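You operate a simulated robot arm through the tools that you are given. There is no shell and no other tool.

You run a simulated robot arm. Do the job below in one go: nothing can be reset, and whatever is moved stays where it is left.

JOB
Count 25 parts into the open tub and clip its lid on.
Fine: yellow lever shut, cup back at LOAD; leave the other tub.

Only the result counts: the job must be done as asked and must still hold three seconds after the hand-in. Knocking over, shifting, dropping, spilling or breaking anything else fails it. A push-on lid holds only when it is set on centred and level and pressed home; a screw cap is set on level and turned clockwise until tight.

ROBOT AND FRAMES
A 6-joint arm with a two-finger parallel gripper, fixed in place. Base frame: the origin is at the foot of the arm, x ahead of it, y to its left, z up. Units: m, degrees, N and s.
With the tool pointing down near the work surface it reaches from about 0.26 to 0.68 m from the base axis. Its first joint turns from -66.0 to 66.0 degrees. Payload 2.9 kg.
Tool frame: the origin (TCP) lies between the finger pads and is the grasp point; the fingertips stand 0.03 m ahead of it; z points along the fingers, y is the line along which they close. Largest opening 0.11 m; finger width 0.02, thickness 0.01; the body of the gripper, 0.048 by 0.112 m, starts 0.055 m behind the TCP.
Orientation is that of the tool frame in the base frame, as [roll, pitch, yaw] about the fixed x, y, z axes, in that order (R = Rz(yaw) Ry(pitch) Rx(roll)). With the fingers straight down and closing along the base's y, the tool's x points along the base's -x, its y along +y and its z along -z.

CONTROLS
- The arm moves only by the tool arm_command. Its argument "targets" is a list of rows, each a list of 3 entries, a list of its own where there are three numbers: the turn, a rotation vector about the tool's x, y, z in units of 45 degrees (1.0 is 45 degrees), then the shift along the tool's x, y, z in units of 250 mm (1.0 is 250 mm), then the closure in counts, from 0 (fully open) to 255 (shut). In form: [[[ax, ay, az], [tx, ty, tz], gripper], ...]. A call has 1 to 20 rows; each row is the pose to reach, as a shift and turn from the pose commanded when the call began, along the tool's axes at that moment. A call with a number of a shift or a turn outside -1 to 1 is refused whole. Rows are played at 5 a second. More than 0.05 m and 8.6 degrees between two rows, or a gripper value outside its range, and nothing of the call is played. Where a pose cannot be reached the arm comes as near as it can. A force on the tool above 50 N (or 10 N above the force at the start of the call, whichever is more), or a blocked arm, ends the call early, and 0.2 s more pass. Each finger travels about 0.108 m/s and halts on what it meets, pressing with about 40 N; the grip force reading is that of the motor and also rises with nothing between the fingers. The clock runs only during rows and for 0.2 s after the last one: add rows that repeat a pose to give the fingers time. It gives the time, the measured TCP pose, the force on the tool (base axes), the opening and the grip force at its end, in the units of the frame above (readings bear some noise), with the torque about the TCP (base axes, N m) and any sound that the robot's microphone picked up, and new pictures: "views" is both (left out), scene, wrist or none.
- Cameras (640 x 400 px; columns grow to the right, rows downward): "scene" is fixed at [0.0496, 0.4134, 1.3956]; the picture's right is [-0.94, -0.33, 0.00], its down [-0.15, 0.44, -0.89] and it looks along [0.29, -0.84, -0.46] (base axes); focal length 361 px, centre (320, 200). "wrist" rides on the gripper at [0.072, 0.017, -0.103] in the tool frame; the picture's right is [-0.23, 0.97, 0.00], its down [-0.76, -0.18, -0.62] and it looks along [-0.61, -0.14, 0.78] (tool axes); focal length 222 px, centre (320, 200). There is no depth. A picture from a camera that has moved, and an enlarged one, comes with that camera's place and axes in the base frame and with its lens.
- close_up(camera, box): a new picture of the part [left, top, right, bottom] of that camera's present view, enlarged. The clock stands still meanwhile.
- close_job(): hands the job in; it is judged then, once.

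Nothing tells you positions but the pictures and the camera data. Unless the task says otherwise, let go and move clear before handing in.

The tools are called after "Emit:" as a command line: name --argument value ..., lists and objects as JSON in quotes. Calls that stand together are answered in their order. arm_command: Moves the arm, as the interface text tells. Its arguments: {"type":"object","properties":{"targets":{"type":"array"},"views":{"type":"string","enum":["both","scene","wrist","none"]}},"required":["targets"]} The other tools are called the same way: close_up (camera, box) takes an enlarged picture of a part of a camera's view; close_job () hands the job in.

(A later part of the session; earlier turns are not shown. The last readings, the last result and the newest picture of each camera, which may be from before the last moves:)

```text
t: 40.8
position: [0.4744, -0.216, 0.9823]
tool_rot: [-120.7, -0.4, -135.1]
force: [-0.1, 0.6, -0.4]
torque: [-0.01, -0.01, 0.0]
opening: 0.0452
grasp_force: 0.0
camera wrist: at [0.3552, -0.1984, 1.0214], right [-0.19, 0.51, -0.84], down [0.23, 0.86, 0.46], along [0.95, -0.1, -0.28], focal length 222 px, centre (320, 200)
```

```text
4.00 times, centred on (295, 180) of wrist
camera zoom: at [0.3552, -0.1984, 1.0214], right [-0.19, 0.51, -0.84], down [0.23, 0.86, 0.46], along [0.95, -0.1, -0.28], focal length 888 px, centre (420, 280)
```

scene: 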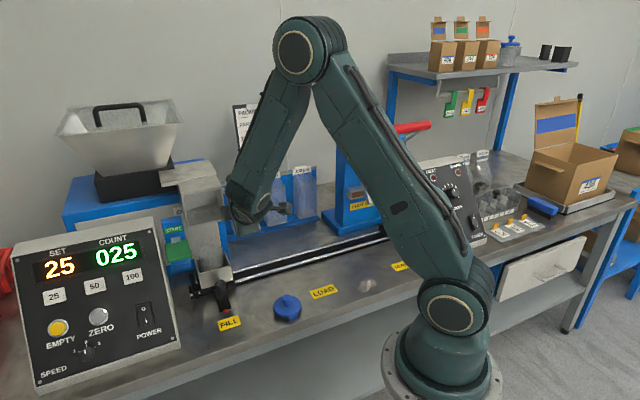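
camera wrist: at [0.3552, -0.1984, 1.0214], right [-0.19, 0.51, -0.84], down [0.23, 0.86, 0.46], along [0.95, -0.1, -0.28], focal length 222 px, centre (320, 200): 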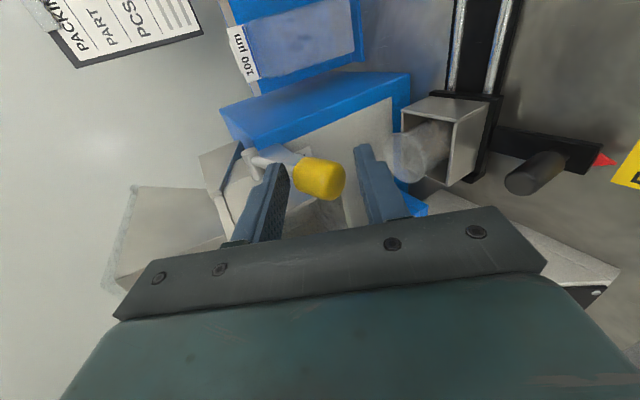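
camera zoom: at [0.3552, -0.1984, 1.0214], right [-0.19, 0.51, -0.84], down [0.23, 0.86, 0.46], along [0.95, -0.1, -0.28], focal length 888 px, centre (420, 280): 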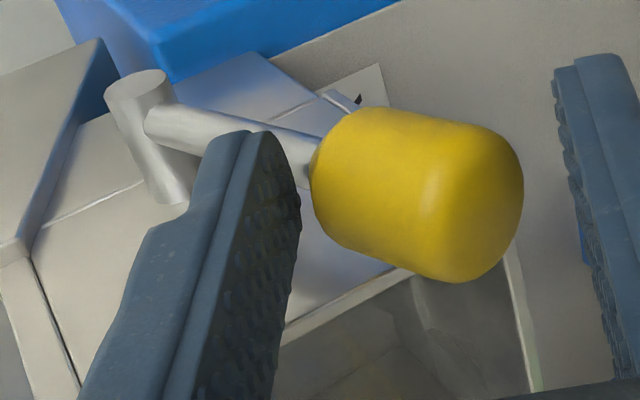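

The chute appears clear and the screws are in the tub. I'll push slightly further and wait a moment so that anything left can fall.

Emit:
arm_command --targets '[[[0, 0, 0], [0.0, 0.015, 0.018], 150], [[0, 0, 0], [0.0, 0.03, 0.036], 150], [[0, 0, 0], [0.0, 0.046, 0.055], 150], [[0, 0, 0], [0.0, 0.046, 0.055], 150], [[0, 0, 0], [0.0, 0.046, 0.055], 150], [[0, 0, 0], [0.0, 0.046, 0.055], 150], [[0, 0, 0], [0.0, 0.046, 0.055], 150]]' --views "both"

Emit:
close_up --camera "wrist" --box '[200, 90, 480, 240]'

Emit:
close_up --camera "scene" --box '[160, 160, 260, 290]'

```text
t: 41.6
position: [0.4797, -0.219, 0.9752]
tool_rot: [-119.6, -0.3, -134.9]
force: [-12.2, 9.1, 15.2]
torque: [-0.46, -0.51, -0.01]
opening: 0.0484
grasp_force: 3.7
stopped in row 4: the force on the tool passed its limit at 59 N (the readings are from after the stop); the commanded pose is now the measured one
camera wrist: at [0.3598, -0.2019, 1.0111], right [-0.18, 0.5, -0.85], down [0.22, 0.86, 0.46], along [0.96, -0.1, -0.27], focal length 222 px, centre (320, 200)
```

scene: 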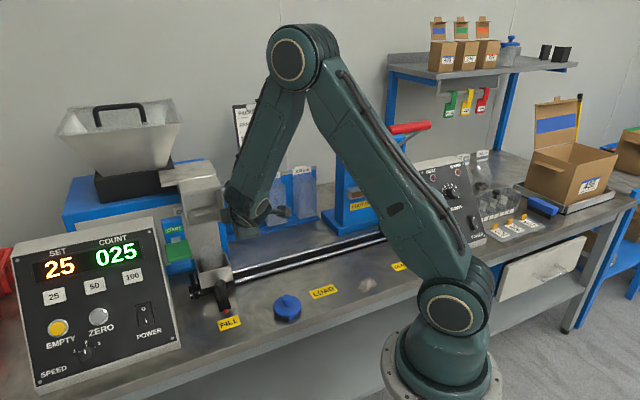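
wrist: 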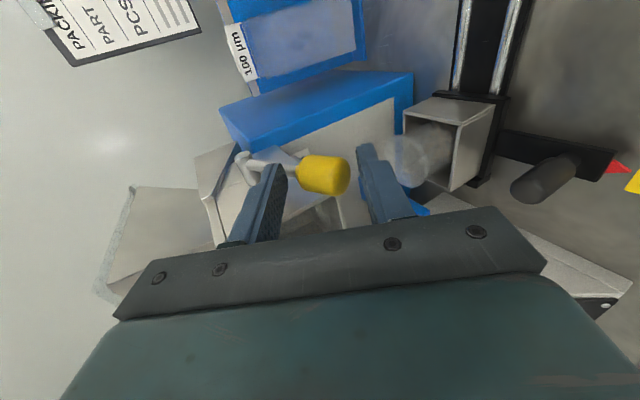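

```text
2.29 times, centred on (340, 165) of wrist
camera zoom: at [0.3598, -0.2019, 1.0111], right [-0.18, 0.5, -0.85], down [0.22, 0.86, 0.46], along [0.96, -0.1, -0.27], focal length 508 px, centre (274, 280)
```

zoom: 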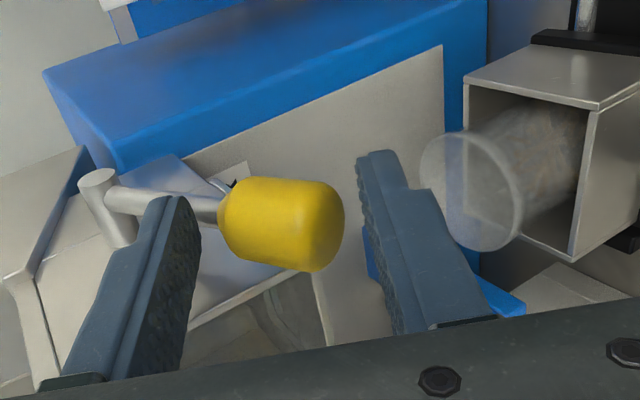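

```text
3.08 times, centred on (210, 225) of scene
camera zoom: at [0.049, 0.4138, 1.3955], right [-0.94, -0.33, 0.0], down [-0.15, 0.44, -0.89], along [0.29, -0.84, -0.46], focal length 1111 px, centre (658, 123)
```

zoom: 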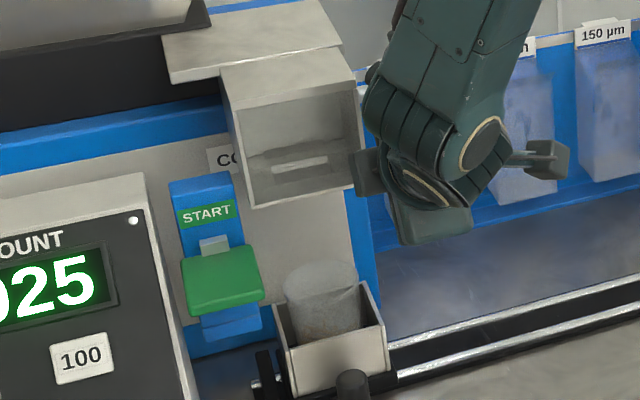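

The lever is at its open stop and the chute is empty. Now I'll raise the lever back up with the lower finger, along its arc.

Emit:
arm_command --targets '[[[0, 0, 0], [0, -0.025, -0.021], 150], [[0, 0, 0], [0, -0.056, -0.048], 150], [[0, 0, 0], [0, -0.088, -0.071], 150], [[0, 0, 0], [0, -0.124, -0.089], 150], [[0, 0, 0], [0, -0.162, -0.104], 150], [[0, 0, 0], [0, -0.193, -0.114], 150]]' --views "both"

Emit:
close_up --camera "wrist" --box '[200, 60, 480, 240]'

Emit:
close_up --camera "scene" --box '[160, 160, 260, 290]'

```text
t: 43.0
position: [0.4788, -0.2184, 1.0289]
tool_rot: [-120.0, -0.4, -135.0]
force: [-0.5, 0.1, -0.8]
torque: [0.01, 0.02, -0.06]
opening: 0.046
grasp_force: 0.2
camera wrist: at [0.3597, -0.2012, 1.0657], right [-0.19, 0.5, -0.85], down [0.22, 0.86, 0.46], along [0.96, -0.1, -0.27], focal length 222 px, centre (320, 200)
```

scene: 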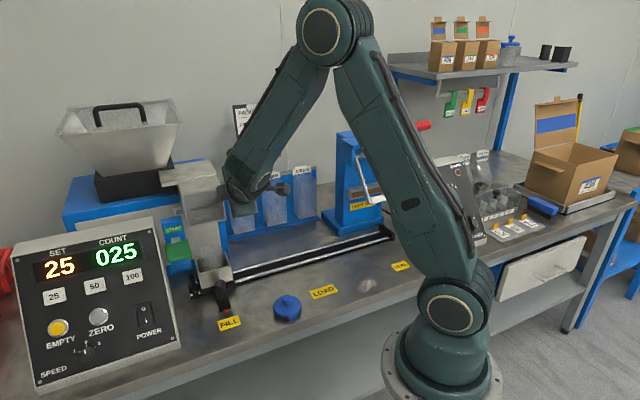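
wrist: 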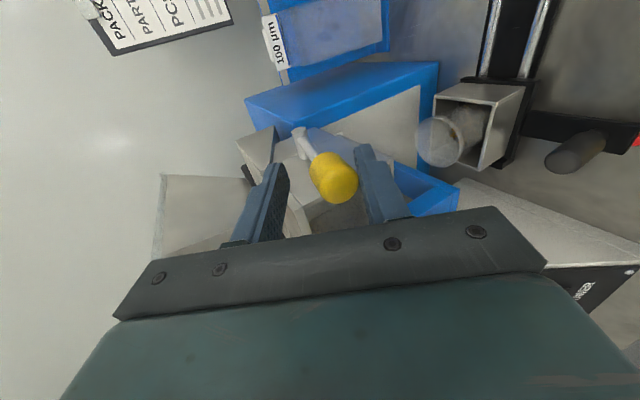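

```text
2.22 times, centred on (340, 150) of wrist
camera zoom: at [0.3597, -0.2012, 1.0657], right [-0.19, 0.5, -0.85], down [0.22, 0.86, 0.46], along [0.96, -0.1, -0.27], focal length 494 px, centre (276, 311)
```

zoom: 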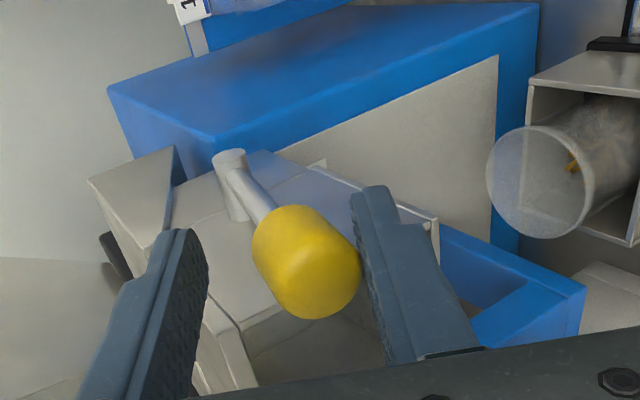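

```text
3.08 times, centred on (210, 225) of scene
camera zoom: at [0.0496, 0.4134, 1.3956], right [-0.94, -0.33, 0.0], down [-0.15, 0.44, -0.89], along [0.29, -0.84, -0.46], focal length 1111 px, centre (658, 123)
```

zoom: 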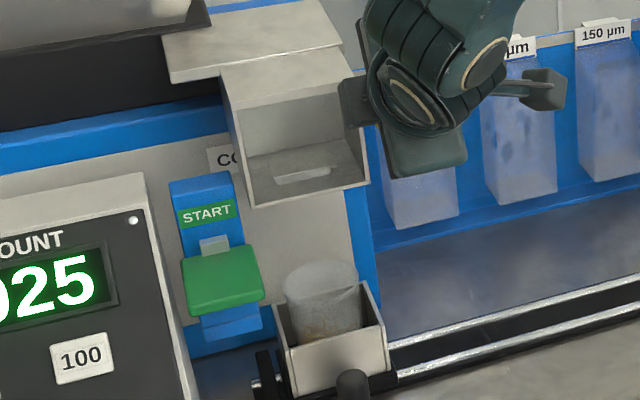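

The lever is most of the way back up (about 9° short of its original angle). I'll keep raising it to the upper stop.

Emit:
arm_command --targets '[[[0, 0, 0], [0, -0.016, -0.006], 150], [[0, 0, 0], [0, -0.032, -0.012], 150], [[0, 0, 0], [0, -0.047, -0.018], 150], [[0, 0, 0], [0, -0.047, -0.018], 150]]' --views "both"

Emit:
close_up --camera "wrist" --box '[200, 60, 480, 240]'

```text
t: 44.0
position: [0.4801, -0.2192, 1.04]
tool_rot: [-119.8, -0.4, -135.0]
force: [-0.3, 0.5, -0.5]
torque: [0.01, -0.01, 0.02]
opening: 0.0456
grasp_force: 0.4
camera wrist: at [0.3608, -0.2027, 1.0784], right [-0.19, 0.5, -0.85], down [0.22, 0.86, 0.46], along [0.96, -0.1, -0.27], focal length 222 px, centre (320, 200)
```

scene: 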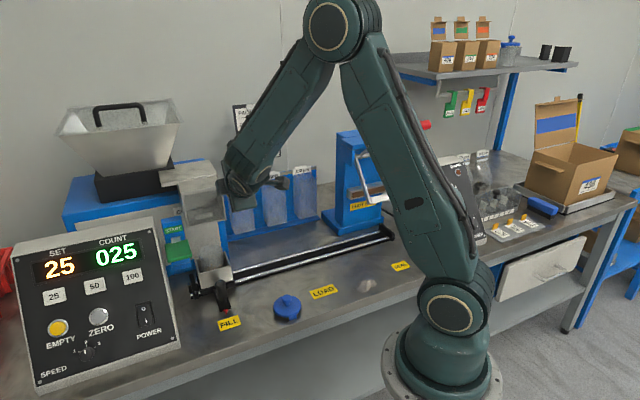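
wrist: 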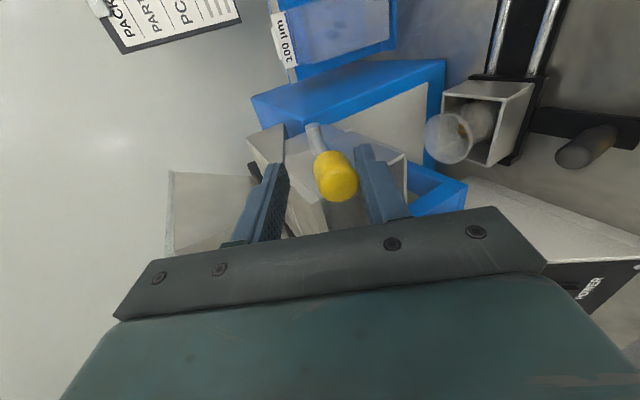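

```text
2.22 times, centred on (340, 150) of wrist
camera zoom: at [0.3608, -0.2027, 1.0784], right [-0.19, 0.5, -0.85], down [0.22, 0.86, 0.46], along [0.96, -0.1, -0.27], focal length 494 px, centre (276, 311)
```

zoom: 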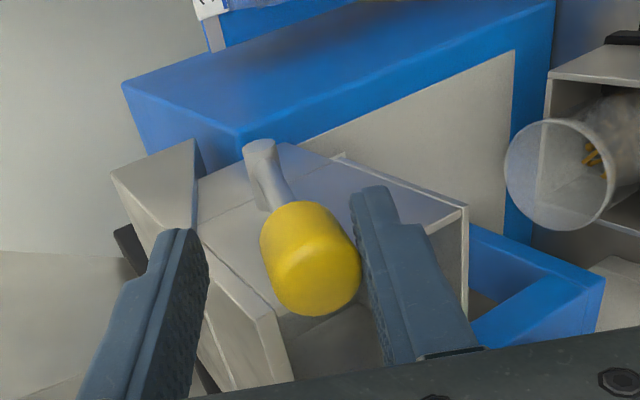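

Nearly at the original angle. I'll push a few more millimetres up until the stop is felt.

Emit:
arm_command --targets '[[[0, 0, 0], [0, -0.01, -0.003], 150], [[0, 0, 0], [0, -0.02, -0.006], 150], [[0, 0, 0], [0, -0.028, -0.008], 150]]' --views "wrist"

```text
t: 44.8
position: [0.4817, -0.22, 1.0466]
tool_rot: [-120.1, -0.3, -134.9]
force: [-0.1, 0.0, -4.9]
torque: [-0.01, -0.01, 0.02]
opening: 0.0477
grasp_force: 2.1
camera wrist: at [0.3623, -0.2038, 1.0845], right [-0.19, 0.5, -0.84], down [0.22, 0.86, 0.46], along [0.96, -0.1, -0.27], focal length 222 px, centre (320, 200)
```

wrist: 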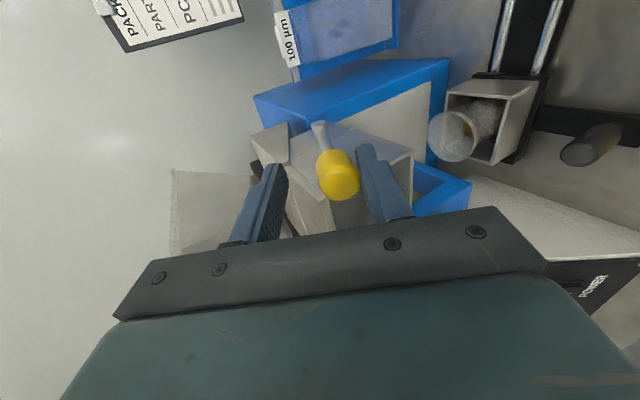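

The stop is felt (≈5 N, with the finger slightly back-driven). I'll give it one more small push, then centre the cage and withdraw.

Emit:
arm_command --targets '[[[0, 0, 0], [0, -0.008, -0.002], 150], [[0, 0, 0], [0, -0.014, -0.003], 150], [[0, 0, 0], [0, 0.01, 0.0], 130], [[0, 0, 0], [0, 0.03, 0.0], 100], [[0, 0, 0], [0, 0.03, 0.0], 100], [[0, 0, 0], [0, 0.03, 0.0], 100]]' --views "both"

Emit:
close_up --camera "wrist" --box '[200, 60, 480, 240]'

```text
t: 46.2
position: [0.4794, -0.2175, 1.0415]
tool_rot: [-119.9, -0.4, -135.1]
force: [-0.5, -0.5, 0.3]
torque: [-0.02, 0.0, 0.04]
opening: 0.067
grasp_force: 0.2
camera wrist: at [0.3599, -0.2013, 1.0785], right [-0.19, 0.5, -0.85], down [0.22, 0.86, 0.46], along [0.96, -0.1, -0.27], focal length 222 px, centre (320, 200)
```

scene: 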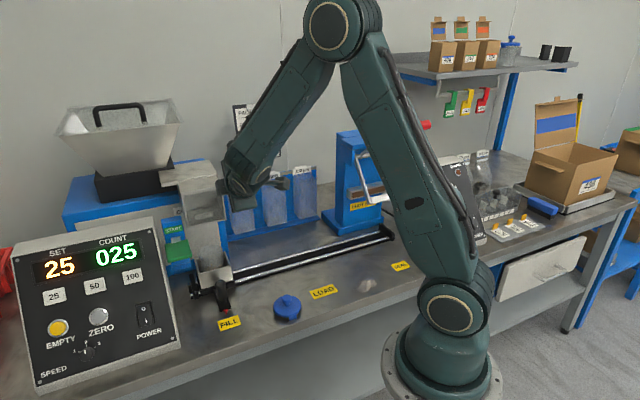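
wrist: 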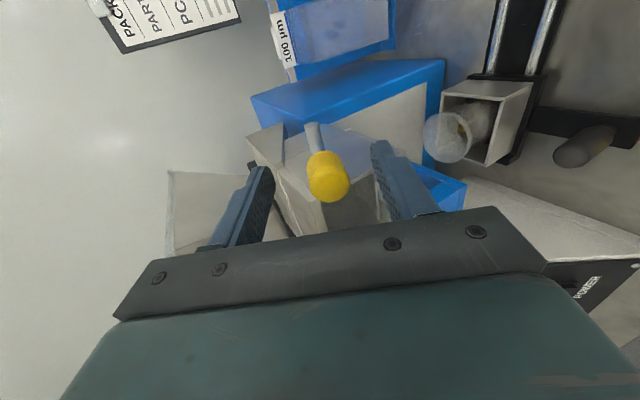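

```text
2.22 times, centred on (340, 150) of wrist
camera zoom: at [0.3599, -0.2013, 1.0785], right [-0.19, 0.5, -0.85], down [0.22, 0.86, 0.46], along [0.96, -0.1, -0.27], focal length 494 px, centre (276, 311)
```

zoom: 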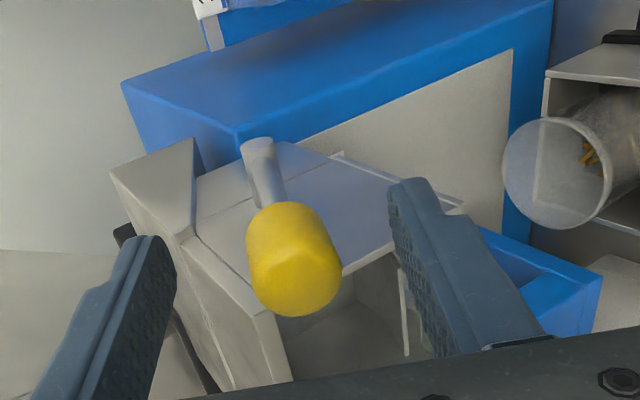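

The lever is shut at its original position. I'll withdraw and turn the tool back to the handle-grasping orientation.

Emit:
arm_command --targets '[[[0, 0, 0], [0, 0, -0.06], 100], [[0, 0, 0], [0, 0, -0.14], 100], [[0, 0, 0], [0, 0, -0.24], 100], [[0, 0, 0], [0, 0, -0.32], 100], [[-0.037, 0.037, 0.14], [0, 0, -0.34], 100], [[-0.075, 0.075, 0.28], [0, 0, -0.34], 100], [[-0.112, 0.112, 0.42], [0, 0, -0.34], 100], [[-0.15, 0.15, 0.56], [0, 0, -0.34], 100], [[-0.187, 0.187, 0.7], [0, 0, -0.34], 100], [[-0.225, 0.225, 0.84], [0, 0, -0.34], 100], [[-0.2613, 0.2613, 0.975], [0, 0, -0.34], 100], [[-0.2613, 0.2613, 0.975], [0, 0, -0.34], 100]]' --views "scene"

Emit:
close_up --camera "scene" --box '[150, 140, 310, 290]'

```text
t: 48.8
position: [0.4275, -0.1655, 1.0825]
tool_rot: [-141.6, 26.2, -173.1]
force: [0.0, -0.9, -0.1]
torque: [-0.02, 0.01, 0.03]
opening: 0.0671
grasp_force: 0.0
```

scene: 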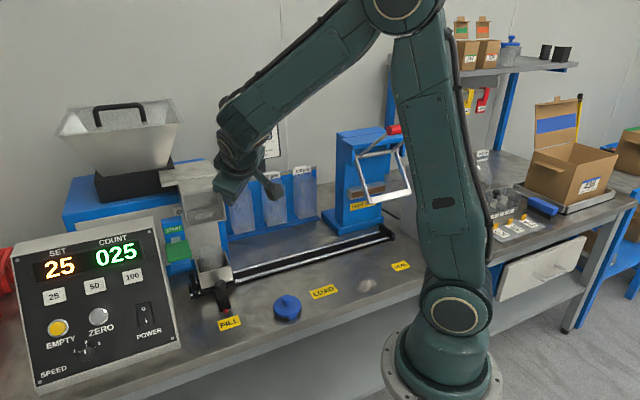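

```text
2.67 times, centred on (230, 215) of scene
camera zoom: at [0.0496, 0.4134, 1.3956], right [-0.94, -0.33, 0.0], down [-0.15, 0.44, -0.89], along [0.29, -0.84, -0.46], focal length 963 px, centre (560, 160)
```

zoom: 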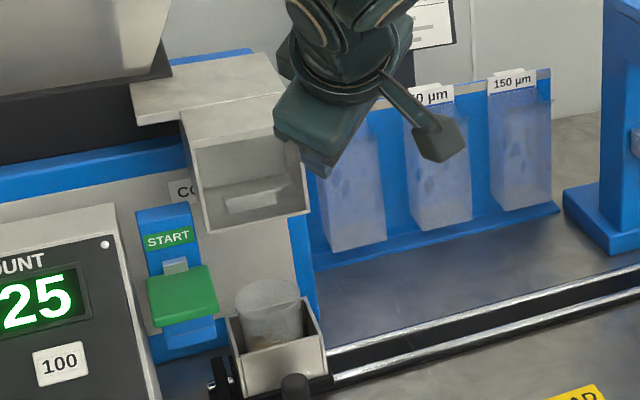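

Emit:
arm_command --targets '[[[-0.037, 0.037, 0.14], [0, 0, 0], 100], [[-0.075, 0.075, 0.28], [0, 0, 0], 100], [[-0.112, 0.112, 0.42], [0, 0, 0], 100], [[-0.15, 0.15, 0.56], [0, 0, 0], 100], [[-0.187, 0.187, 0.7], [0, 0, 0], 100], [[-0.225, 0.225, 0.84], [0, 0, 0], 100], [[-0.2613, 0.2613, 0.975], [0, 0, 0], 100], [[-0.2613, 0.2613, 0.975], [0, 0, 0], 100]]' --views "both"

Emit:
close_up --camera "scene" --box '[160, 150, 260, 290]'

Emit:
close_up --camera "wrist" --box '[230, 60, 450, 230]'

```text
t: 50.6
position: [0.4275, -0.1657, 1.0837]
tool_rot: [-179.6, 30.0, 135.1]
force: [0.5, 0.3, 0.5]
torque: [-0.03, -0.02, 0.01]
opening: 0.067
grasp_force: 0.0
camera wrist: at [0.3595, -0.0737, 1.1366], right [0.83, 0.55, 0.11], down [0.12, -0.37, 0.92], along [0.55, -0.75, -0.37], focal length 222 px, centre (320, 200)
```

scene: 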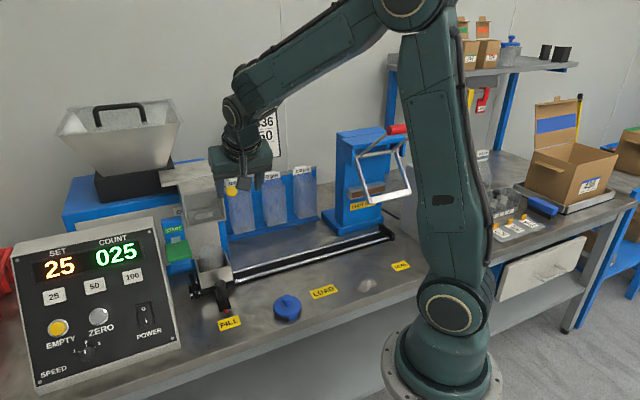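
wrist: 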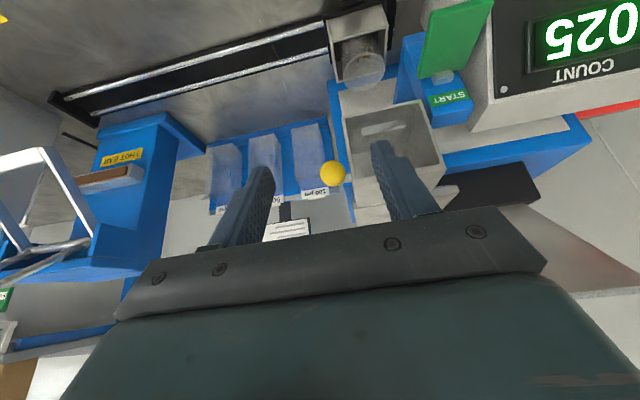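

```text
2.86 times, centred on (210, 220) of scene
camera zoom: at [0.0496, 0.4134, 1.3956], right [-0.94, -0.33, 0.0], down [-0.15, 0.44, -0.89], along [0.29, -0.84, -0.46], focal length 1031 px, centre (634, 143)
```

zoom: 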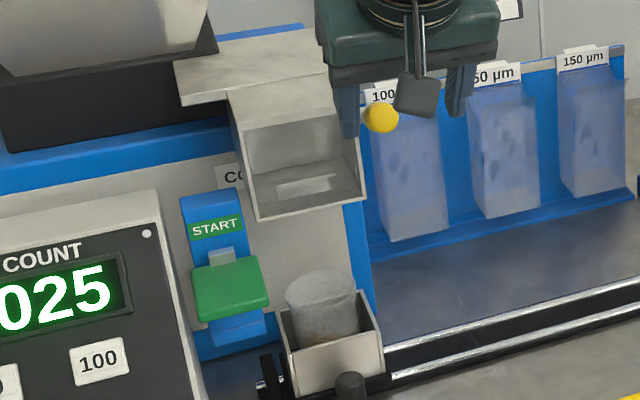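

```text
2.35 times, centred on (340, 145) of wrist
camera zoom: at [0.3595, -0.0737, 1.1366], right [0.83, 0.55, 0.11], down [0.12, -0.37, 0.92], along [0.55, -0.75, -0.37], focal length 523 px, centre (273, 329)
```

zoom: 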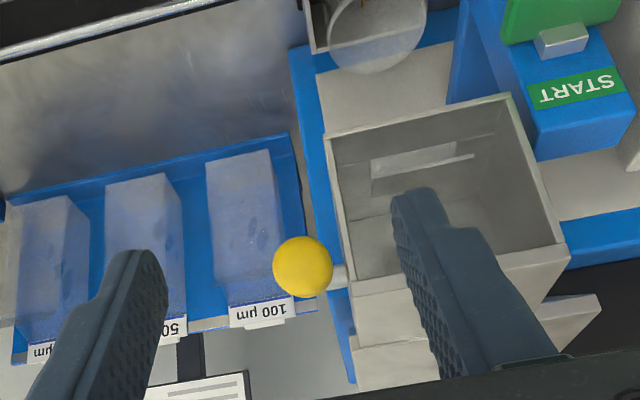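

The chute is empty, the lever is shut and the counter reads 025. I'm going back to the carriage handle at FILL.

Emit:
arm_command --targets '[[[0, 0, 0], [0.1, 0.03, 0], 110], [[0, 0, 0], [0.2, 0.08, 0.05], 110], [[0, 0, 0], [0.28, 0.14, 0.14], 110], [[0, 0, 0], [0.34, 0.2, 0.24], 110], [[0, 0, 0], [0.39, 0.24, 0.34], 110], [[0, 0, 0], [0.439, 0.262, 0.444], 110], [[0, 0, 0], [0.439, 0.262, 0.444], 110]]' --views "wrist"

Emit:
close_up --camera "wrist" --box '[210, 20, 450, 210]'

```text
t: 52.2
position: [0.4454, -0.0919, 0.9313]
tool_rot: [-179.5, 30.1, 135.2]
force: [0.5, 0.2, 0.6]
torque: [-0.01, 0.05, 0.01]
opening: 0.0627
grasp_force: 0.0
camera wrist: at [0.3776, 0.0003, 0.9846], right [0.83, 0.55, 0.11], down [0.12, -0.37, 0.92], along [0.55, -0.75, -0.37], focal length 222 px, centre (320, 200)
```

wrist: 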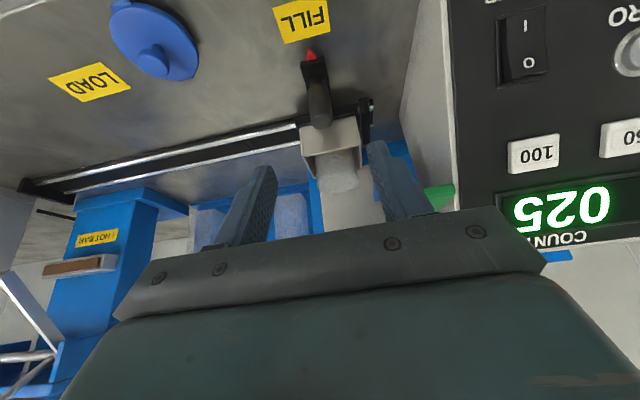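

```text
2.11 times, centred on (330, 115) of wrist
camera zoom: at [0.3776, 0.0003, 0.9846], right [0.83, 0.55, 0.11], down [0.12, -0.37, 0.92], along [0.55, -0.75, -0.37], focal length 468 px, centre (299, 379)
```

zoom: 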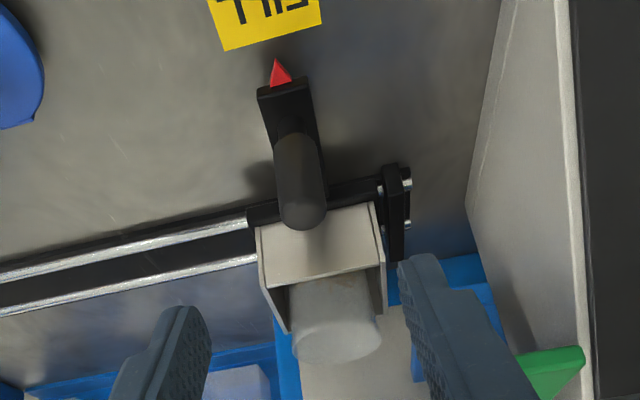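

Emit:
arm_command --targets '[[[0, 0, 0], [0, 0, 0.1], 110], [[0, 0, 0], [0, 0, 0.2], 110], [[0, 0, 0], [0, 0, 0.3], 110], [[0, 0, 0], [0, 0, 0.4], 110], [[0, 0, 0], [0, 0, 0.5], 110], [[0, 0, 0], [0, 0, 0.595], 110], [[0, 0, 0], [0, 0, 0.595], 160], [[0, 0, 0], [0, 0, 0.595], 190], [[0, 0, 0], [0, 0, 0.595], 190]]' --views "wrist"

```text
t: 54.2
position: [0.4976, -0.1469, 0.8041]
tool_rot: [-179.7, 30.0, 135.2]
force: [-0.4, -0.2, 0.5]
torque: [-0.03, 0.05, 0.04]
opening: 0.0283
grasp_force: 0.0
camera wrist: at [0.4293, -0.0542, 0.8565], right [0.83, 0.55, 0.11], down [0.12, -0.37, 0.92], along [0.55, -0.75, -0.37], focal length 222 px, centre (320, 200)
```

wrist: 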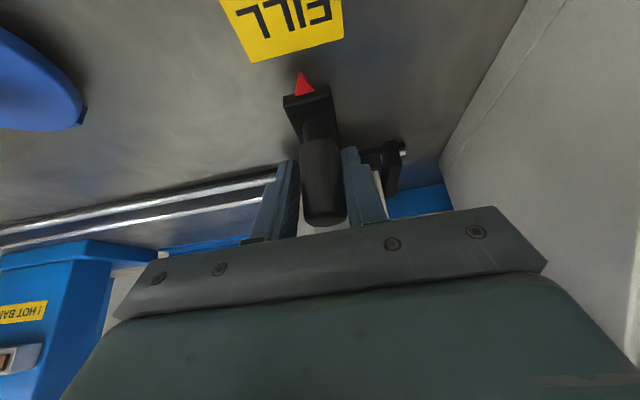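

The handle is loosely caged. I'll slide the carriage smoothly back to LOAD.

Emit:
arm_command --targets '[[[0, 0, 0], [0, -0.015, 0], 190], [[0, 0, 0], [0, -0.035, 0], 190], [[0, 0, 0], [0, -0.065, 0], 190], [[0, 0, 0], [0, -0.1, 0], 190], [[0, 0, 0], [0, -0.14, 0], 190], [[0, 0, 0], [0, -0.18, 0], 190], [[0, 0, 0], [0, -0.22, 0], 190], [[0, 0, 0], [0, -0.26, 0], 190], [[0, 0, 0], [0, -0.3, 0], 190], [[0, 0, 0], [0, -0.34, 0], 190], [[0, 0, 0], [0, -0.38, 0], 190], [[0, 0, 0], [0, -0.42, 0], 190], [[0, 0, 0], [0, -0.46, 0], 190], [[0, 0, 0], [0, -0.49, 0], 190], [[0, 0, 0], [0, -0.5, 0], 190]]' --views "both"

```text
t: 57.4
position: [0.4074, -0.2344, 0.8034]
tool_rot: [-179.6, 30.0, 135.3]
force: [0.9, 0.3, -0.2]
torque: [0.04, -0.03, -0.01]
opening: 0.0286
grasp_force: 0.8
camera wrist: at [0.3408, -0.1421, 0.857], right [0.83, 0.55, 0.11], down [0.12, -0.37, 0.92], along [0.55, -0.75, -0.37], focal length 222 px, centre (320, 200)
```

scene: 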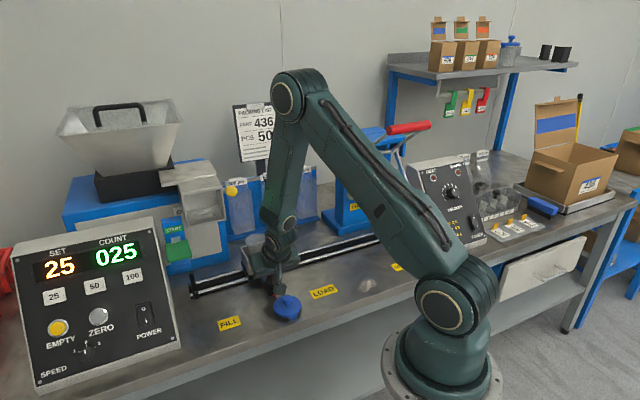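
wrist: 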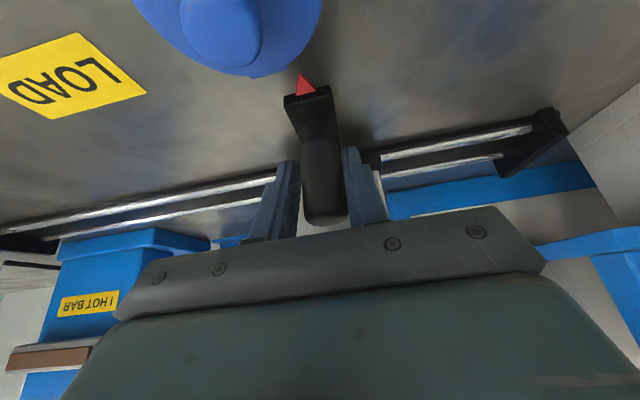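

Halfway, with forces near zero and the lid clear. Continuing to LOAD.

Emit:
arm_command --targets '[[[0, 0, 0], [0, -0.015, 0], 190], [[0, 0, 0], [0, -0.035, 0], 190], [[0, 0, 0], [0, -0.065, 0], 190], [[0, 0, 0], [0, -0.1, 0], 190], [[0, 0, 0], [0, -0.14, 0], 190], [[0, 0, 0], [0, -0.18, 0], 190], [[0, 0, 0], [0, -0.22, 0], 190], [[0, 0, 0], [0, -0.26, 0], 190], [[0, 0, 0], [0, -0.3, 0], 190], [[0, 0, 0], [0, -0.34, 0], 190], [[0, 0, 0], [0, -0.38, 0], 190], [[0, 0, 0], [0, -0.42, 0], 190], [[0, 0, 0], [0, -0.45, 0], 190], [[0, 0, 0], [0, -0.47, 0], 190], [[0, 0, 0], [0, -0.482, 0], 190], [[0, 0, 0], [0, -0.482, 0], 190]]' --views "both"

Emit:
close_up --camera "wrist" --box '[180, 0, 400, 130]'

```text
t: 60.8
position: [0.3238, -0.3196, 0.8046]
tool_rot: [-179.5, 30.1, 135.2]
force: [-1.1, -0.8, -0.7]
torque: [0.01, 0.01, 0.01]
opening: 0.0285
grasp_force: 0.7
camera wrist: at [0.2556, -0.2276, 0.8575], right [0.83, 0.55, 0.11], down [0.12, -0.37, 0.92], along [0.55, -0.75, -0.37], focal length 222 px, centre (320, 200)
```

scene: 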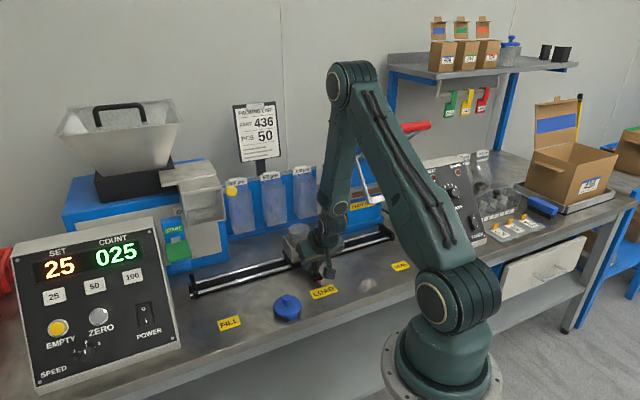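
wrist: 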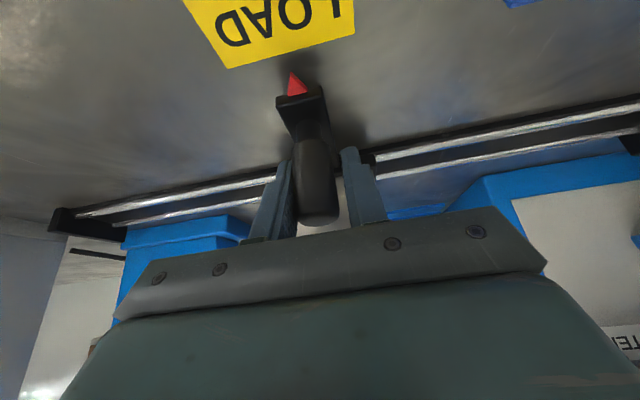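

```text
2.91 times, centred on (290, 65) of wrist
camera zoom: at [0.2556, -0.2276, 0.8575], right [0.83, 0.55, 0.11], down [0.12, -0.37, 0.92], along [0.55, -0.75, -0.37], focal length 646 px, centre (407, 593)
```

zoom: 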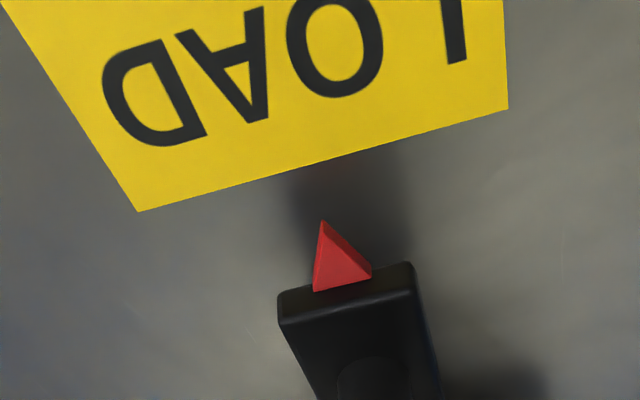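

The carriage appears back at LOAD (handle e1≈-0.001, the same as at the start). I'll open, retreat to the earlier viewing pose and compare the pointer with the label.

Emit:
arm_command --targets '[[[0, 0, 0], [0, 0, 0], 160], [[0, 0, 0], [0, 0, 0], 120], [[0, 0, 0], [0, 0, 0], 110], [[0, 0, 0], [-0.004, 0, -0.09], 110], [[0, 0, 0], [-0.008, 0, -0.18], 110], [[0, 0, 0], [-0.012, 0, -0.28], 110], [[0, 0, 0], [-0.016, -0.008, -0.39], 110], [[0, 0, 0], [-0.02, -0.016, -0.499], 110], [[0, 0, 0], [-0.02, -0.016, -0.499], 110]]' --views "both"

Emit:
close_up --camera "wrist" --box '[240, 0, 400, 100]'

Emit:
close_up --camera "wrist" --box '[260, 60, 400, 220]'

```text
t: 62.8
position: [0.2793, -0.2807, 0.9164]
tool_rot: [-179.6, 30.1, 135.1]
force: [0.5, -0.7, 0.3]
torque: [0.01, 0.0, 0.02]
opening: 0.0625
grasp_force: 0.2
camera wrist: at [0.2118, -0.1886, 0.9686], right [0.83, 0.55, 0.11], down [0.12, -0.37, 0.92], along [0.55, -0.75, -0.37], focal length 222 px, centre (320, 200)
```

scene: 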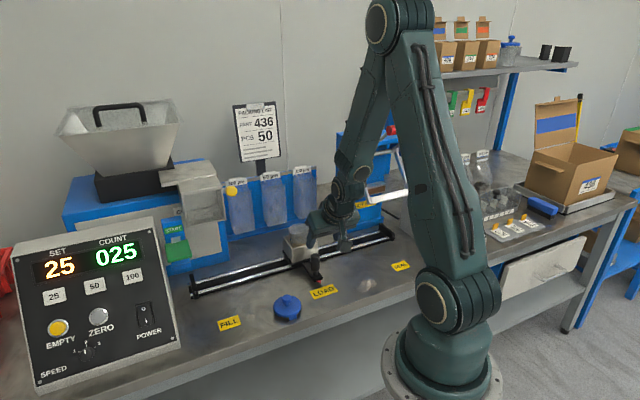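
wrist: 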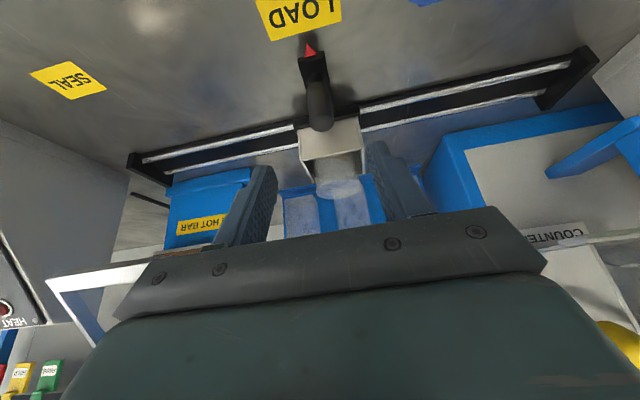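

```text
4.00 times, centred on (320, 50) of wrist
camera zoom: at [0.2118, -0.1886, 0.9686], right [0.83, 0.55, 0.11], down [0.12, -0.37, 0.92], along [0.55, -0.75, -0.37], focal length 888 px, centre (320, 800)
```

zoom: 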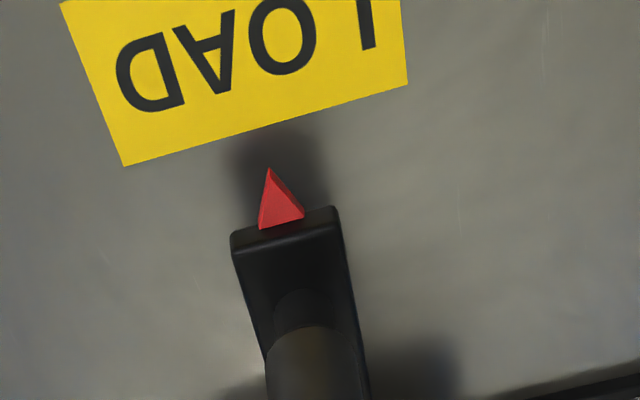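

```text
2.50 times, centred on (330, 140) of wrist
camera zoom: at [0.2118, -0.1886, 0.9686], right [0.83, 0.55, 0.11], down [0.12, -0.37, 0.92], along [0.55, -0.75, -0.37], focal length 555 px, centre (295, 350)
```

zoom: 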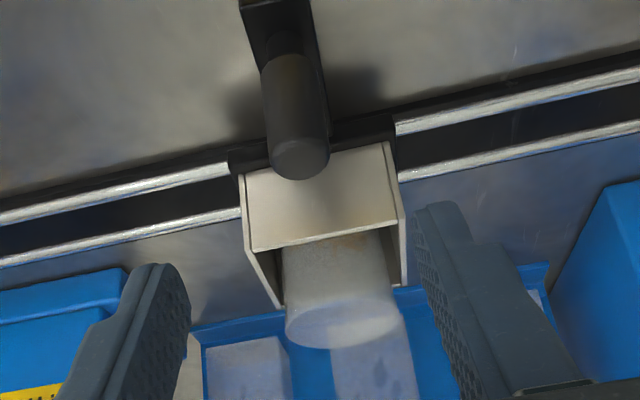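

The pointer matches the LOAD label exactly as at the start, and the tub looks undisturbed with the screws inside. Next is the lid: I'll bring the tool vertical and move above the lid.

Emit:
arm_command --targets '[[[0, 0.083, 0], [0.002, 0.02, -0.02], 60], [[0, 0.167, 0], [0.004, 0.06, -0.04], 60], [[0, 0.25, 0], [0.006, 0.12, -0.06], 60], [[0, 0.333, 0], [0.009, 0.19, -0.07], 60], [[0, 0.417, 0], [0.011, 0.26, -0.073], 60], [[0, 0.5, 0], [0.013, 0.33, -0.073], 60], [[0, 0.583, 0], [0.016, 0.4, -0.073], 60], [[0, 0.667, 0], [0.018, 0.444, -0.073], 60], [[0, 0.667, 0], [0.018, 0.444, -0.073], 60]]' --views "both"

Emit:
close_up --camera "wrist" --box '[220, 60, 420, 220]'

Emit:
close_up --camera "scene" --box '[230, 230, 350, 340]'

```text
t: 64.8
position: [0.3485, -0.193, 0.9282]
tool_rot: [-179.7, 0.0, 135.0]
force: [-0.2, 0.2, -0.8]
torque: [0.02, -0.05, -0.02]
opening: 0.0844
grasp_force: 0.0
camera wrist: at [0.3115, -0.1302, 1.0314], right [0.85, 0.53, -0.01], down [0.42, -0.66, 0.62], along [0.33, -0.53, -0.78], focal length 222 px, centre (320, 200)
```

scene: 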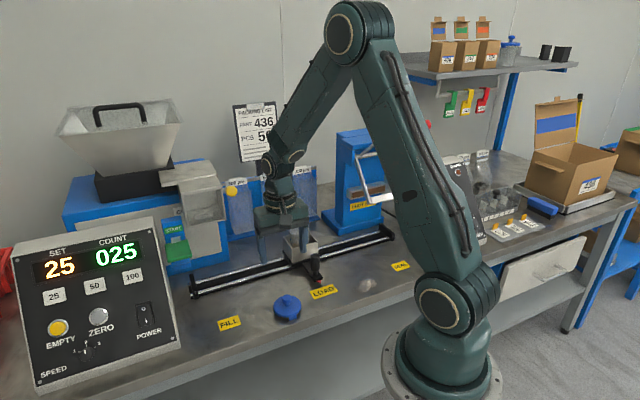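
wrist: 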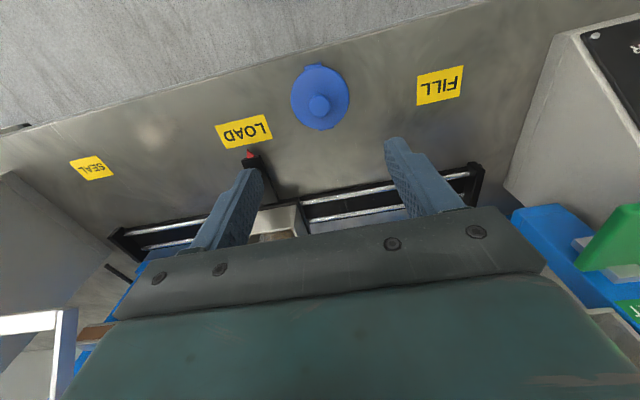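

```text
2.50 times, centred on (320, 140) of wrist
camera zoom: at [0.3115, -0.1302, 1.0314], right [0.85, 0.53, -0.01], down [0.42, -0.66, 0.62], along [0.33, -0.53, -0.78], focal length 555 px, centre (320, 350)
```

zoom: 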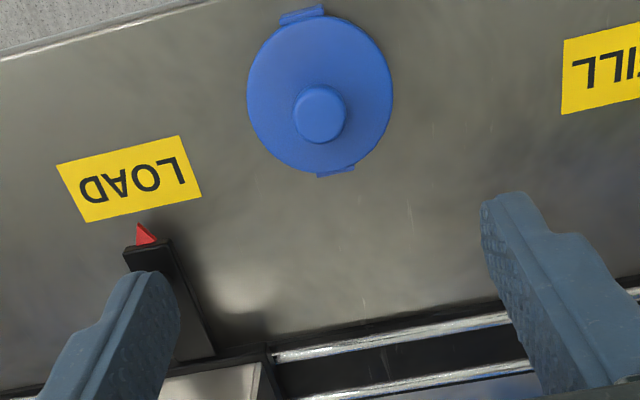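

```text
3.64 times, centred on (290, 285) of scene
camera zoom: at [0.0496, 0.4134, 1.3956], right [-0.94, -0.33, 0.0], down [-0.15, 0.44, -0.89], along [0.29, -0.84, -0.46], focal length 1313 px, centre (429, -109)
```

zoom: 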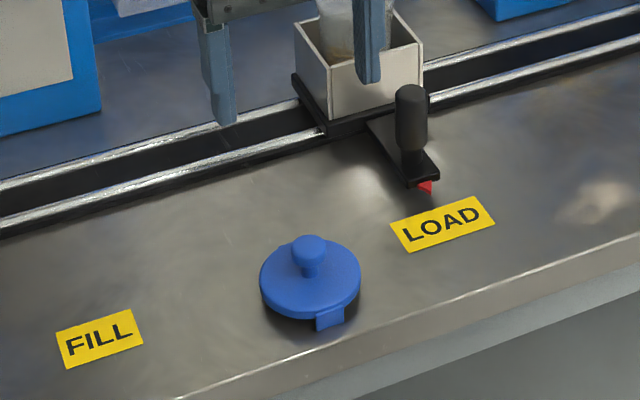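

The tool is above the lid. From the wrist view the lid centre is at e1≈-0.111, e2≈0.380, with its clip tabs lying along e2. I'll trim the small tilt and descend to just above the knob.

Emit:
arm_command --targets '[[[-0.008, 0, 0], [0.012, 0.004, 0.08], 100], [[-0.008, 0, 0], [0.012, 0.004, 0.17], 110], [[-0.008, 0, 0], [0.012, 0.004, 0.26], 110], [[-0.008, 0, 0], [0.012, 0.004, 0.34], 110], [[-0.008, 0, 0], [0.012, 0.004, 0.4], 110], [[-0.008, 0, 0], [0.012, 0.004, 0.4], 110]]' --views "both"

Emit:
close_up --camera "wrist" --box '[220, 20, 420, 220]'

Emit:
close_up --camera "scene" --box '[230, 240, 350, 340]'

```text
t: 66.2
position: [0.347, -0.1903, 0.8283]
tool_rot: [-180.0, -0.1, 135.0]
force: [0.0, -0.1, -0.6]
torque: [-0.01, -0.01, -0.02]
opening: 0.0625
grasp_force: 0.1
camera wrist: at [0.309, -0.1285, 0.9312], right [0.85, 0.53, 0.0], down [0.41, -0.66, 0.62], along [0.33, -0.53, -0.78], focal length 222 px, centre (320, 200)
```

scene: 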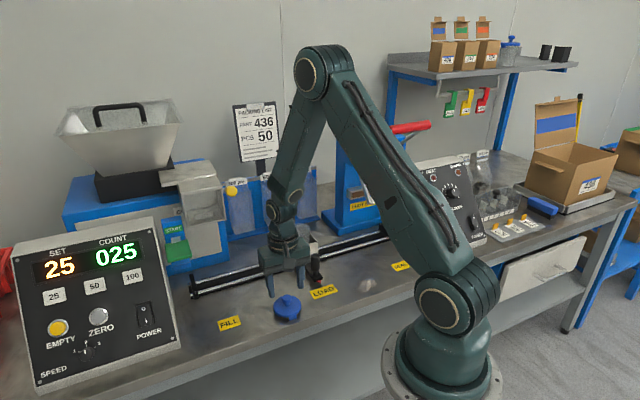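
wrist: 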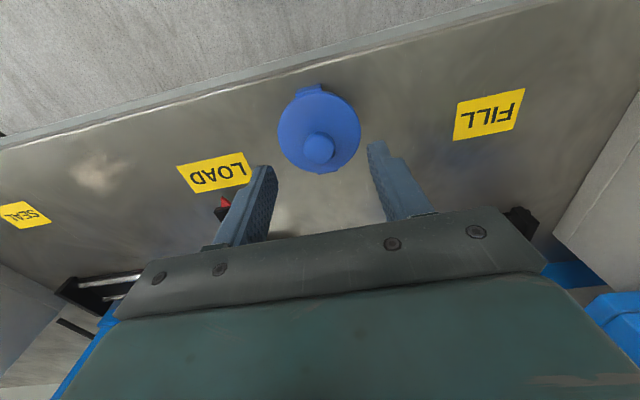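

```text
2.00 times, centred on (320, 120) of wrist
camera zoom: at [0.309, -0.1285, 0.9312], right [0.85, 0.53, 0.0], down [0.41, -0.66, 0.62], along [0.33, -0.53, -0.78], focal length 444 px, centre (320, 360)
```

zoom: 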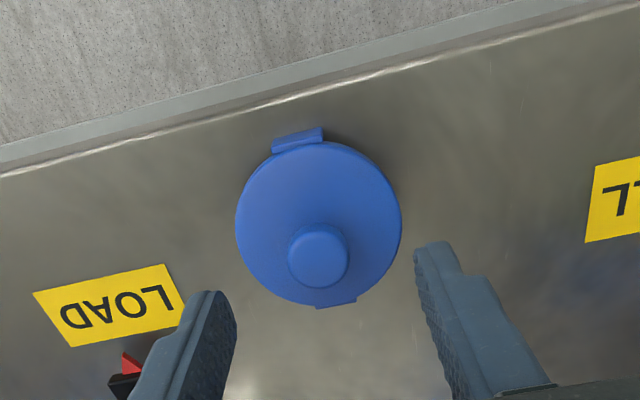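

```text
4.00 times, centred on (290, 290) of scene
camera zoom: at [0.0496, 0.4134, 1.3956], right [-0.94, -0.33, 0.0], down [-0.15, 0.44, -0.89], along [0.29, -0.84, -0.46], focal length 1444 px, centre (440, -160)
```

zoom: 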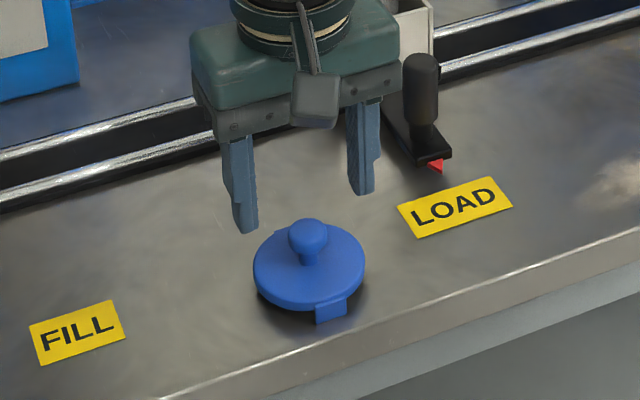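

The TCP is centred over the knob within about 1 mm. I'll descend so the fingertips reach around the knob head just above the lid's disk.

Emit:
arm_command --targets '[[[0, 0, 0], [0, 0, 0.04], 110], [[0, 0, 0], [0, 0, 0.08], 110], [[0, 0, 0], [0, 0, 0.12], 110], [[0, 0, 0], [0, 0, 0.155], 110], [[0, 0, 0], [0, 0, 0.155], 110]]' --views "both"

Emit:
close_up --camera "wrist" --box '[220, 60, 420, 240]'

Emit:
close_up --camera "scene" --box '[250, 250, 330, 330]'

```text
t: 67.4
position: [0.3475, -0.1907, 0.7892]
tool_rot: [-180.0, 0.1, 135.1]
force: [-0.5, 0.8, 0.0]
torque: [0.02, 0.0, -0.03]
opening: 0.0627
grasp_force: 0.1
camera wrist: at [0.3091, -0.1282, 0.8928], right [0.85, 0.53, 0.0], down [0.41, -0.66, 0.62], along [0.33, -0.53, -0.78], focal length 222 px, centre (320, 200)
```

scene: 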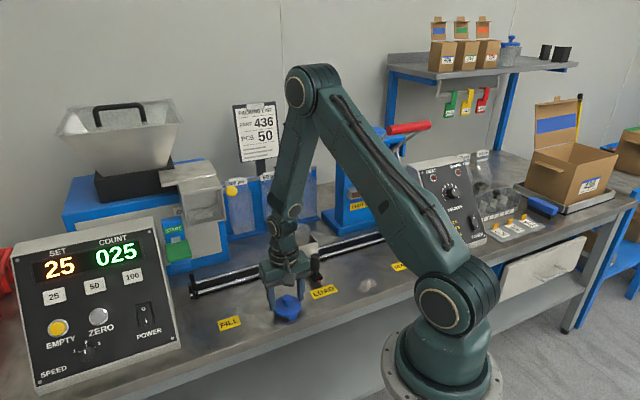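
wrist: 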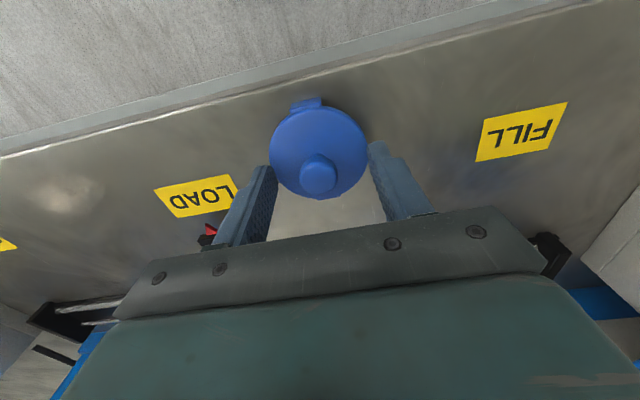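

```text
2.22 times, centred on (320, 150) of wrist
camera zoom: at [0.3091, -0.1282, 0.8928], right [0.85, 0.53, 0.0], down [0.41, -0.66, 0.62], along [0.33, -0.53, -0.78], focal length 494 px, centre (320, 311)
```

zoom: 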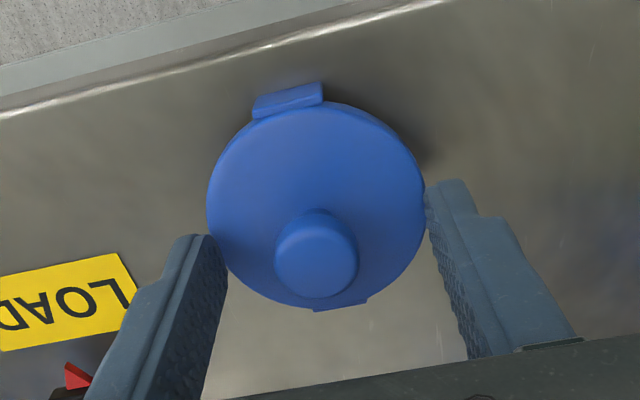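

```text
5.00 times, centred on (290, 290) of scene
camera zoom: at [0.0496, 0.4134, 1.3956], right [-0.94, -0.33, 0.0], down [-0.15, 0.44, -0.89], along [0.29, -0.84, -0.46], focal length 1805 px, centre (470, -250)
```

zoom: 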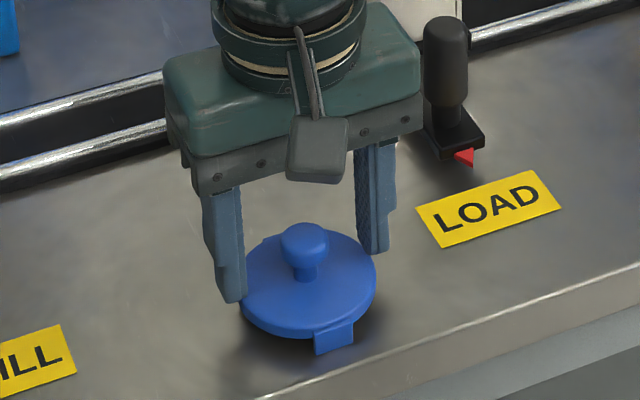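

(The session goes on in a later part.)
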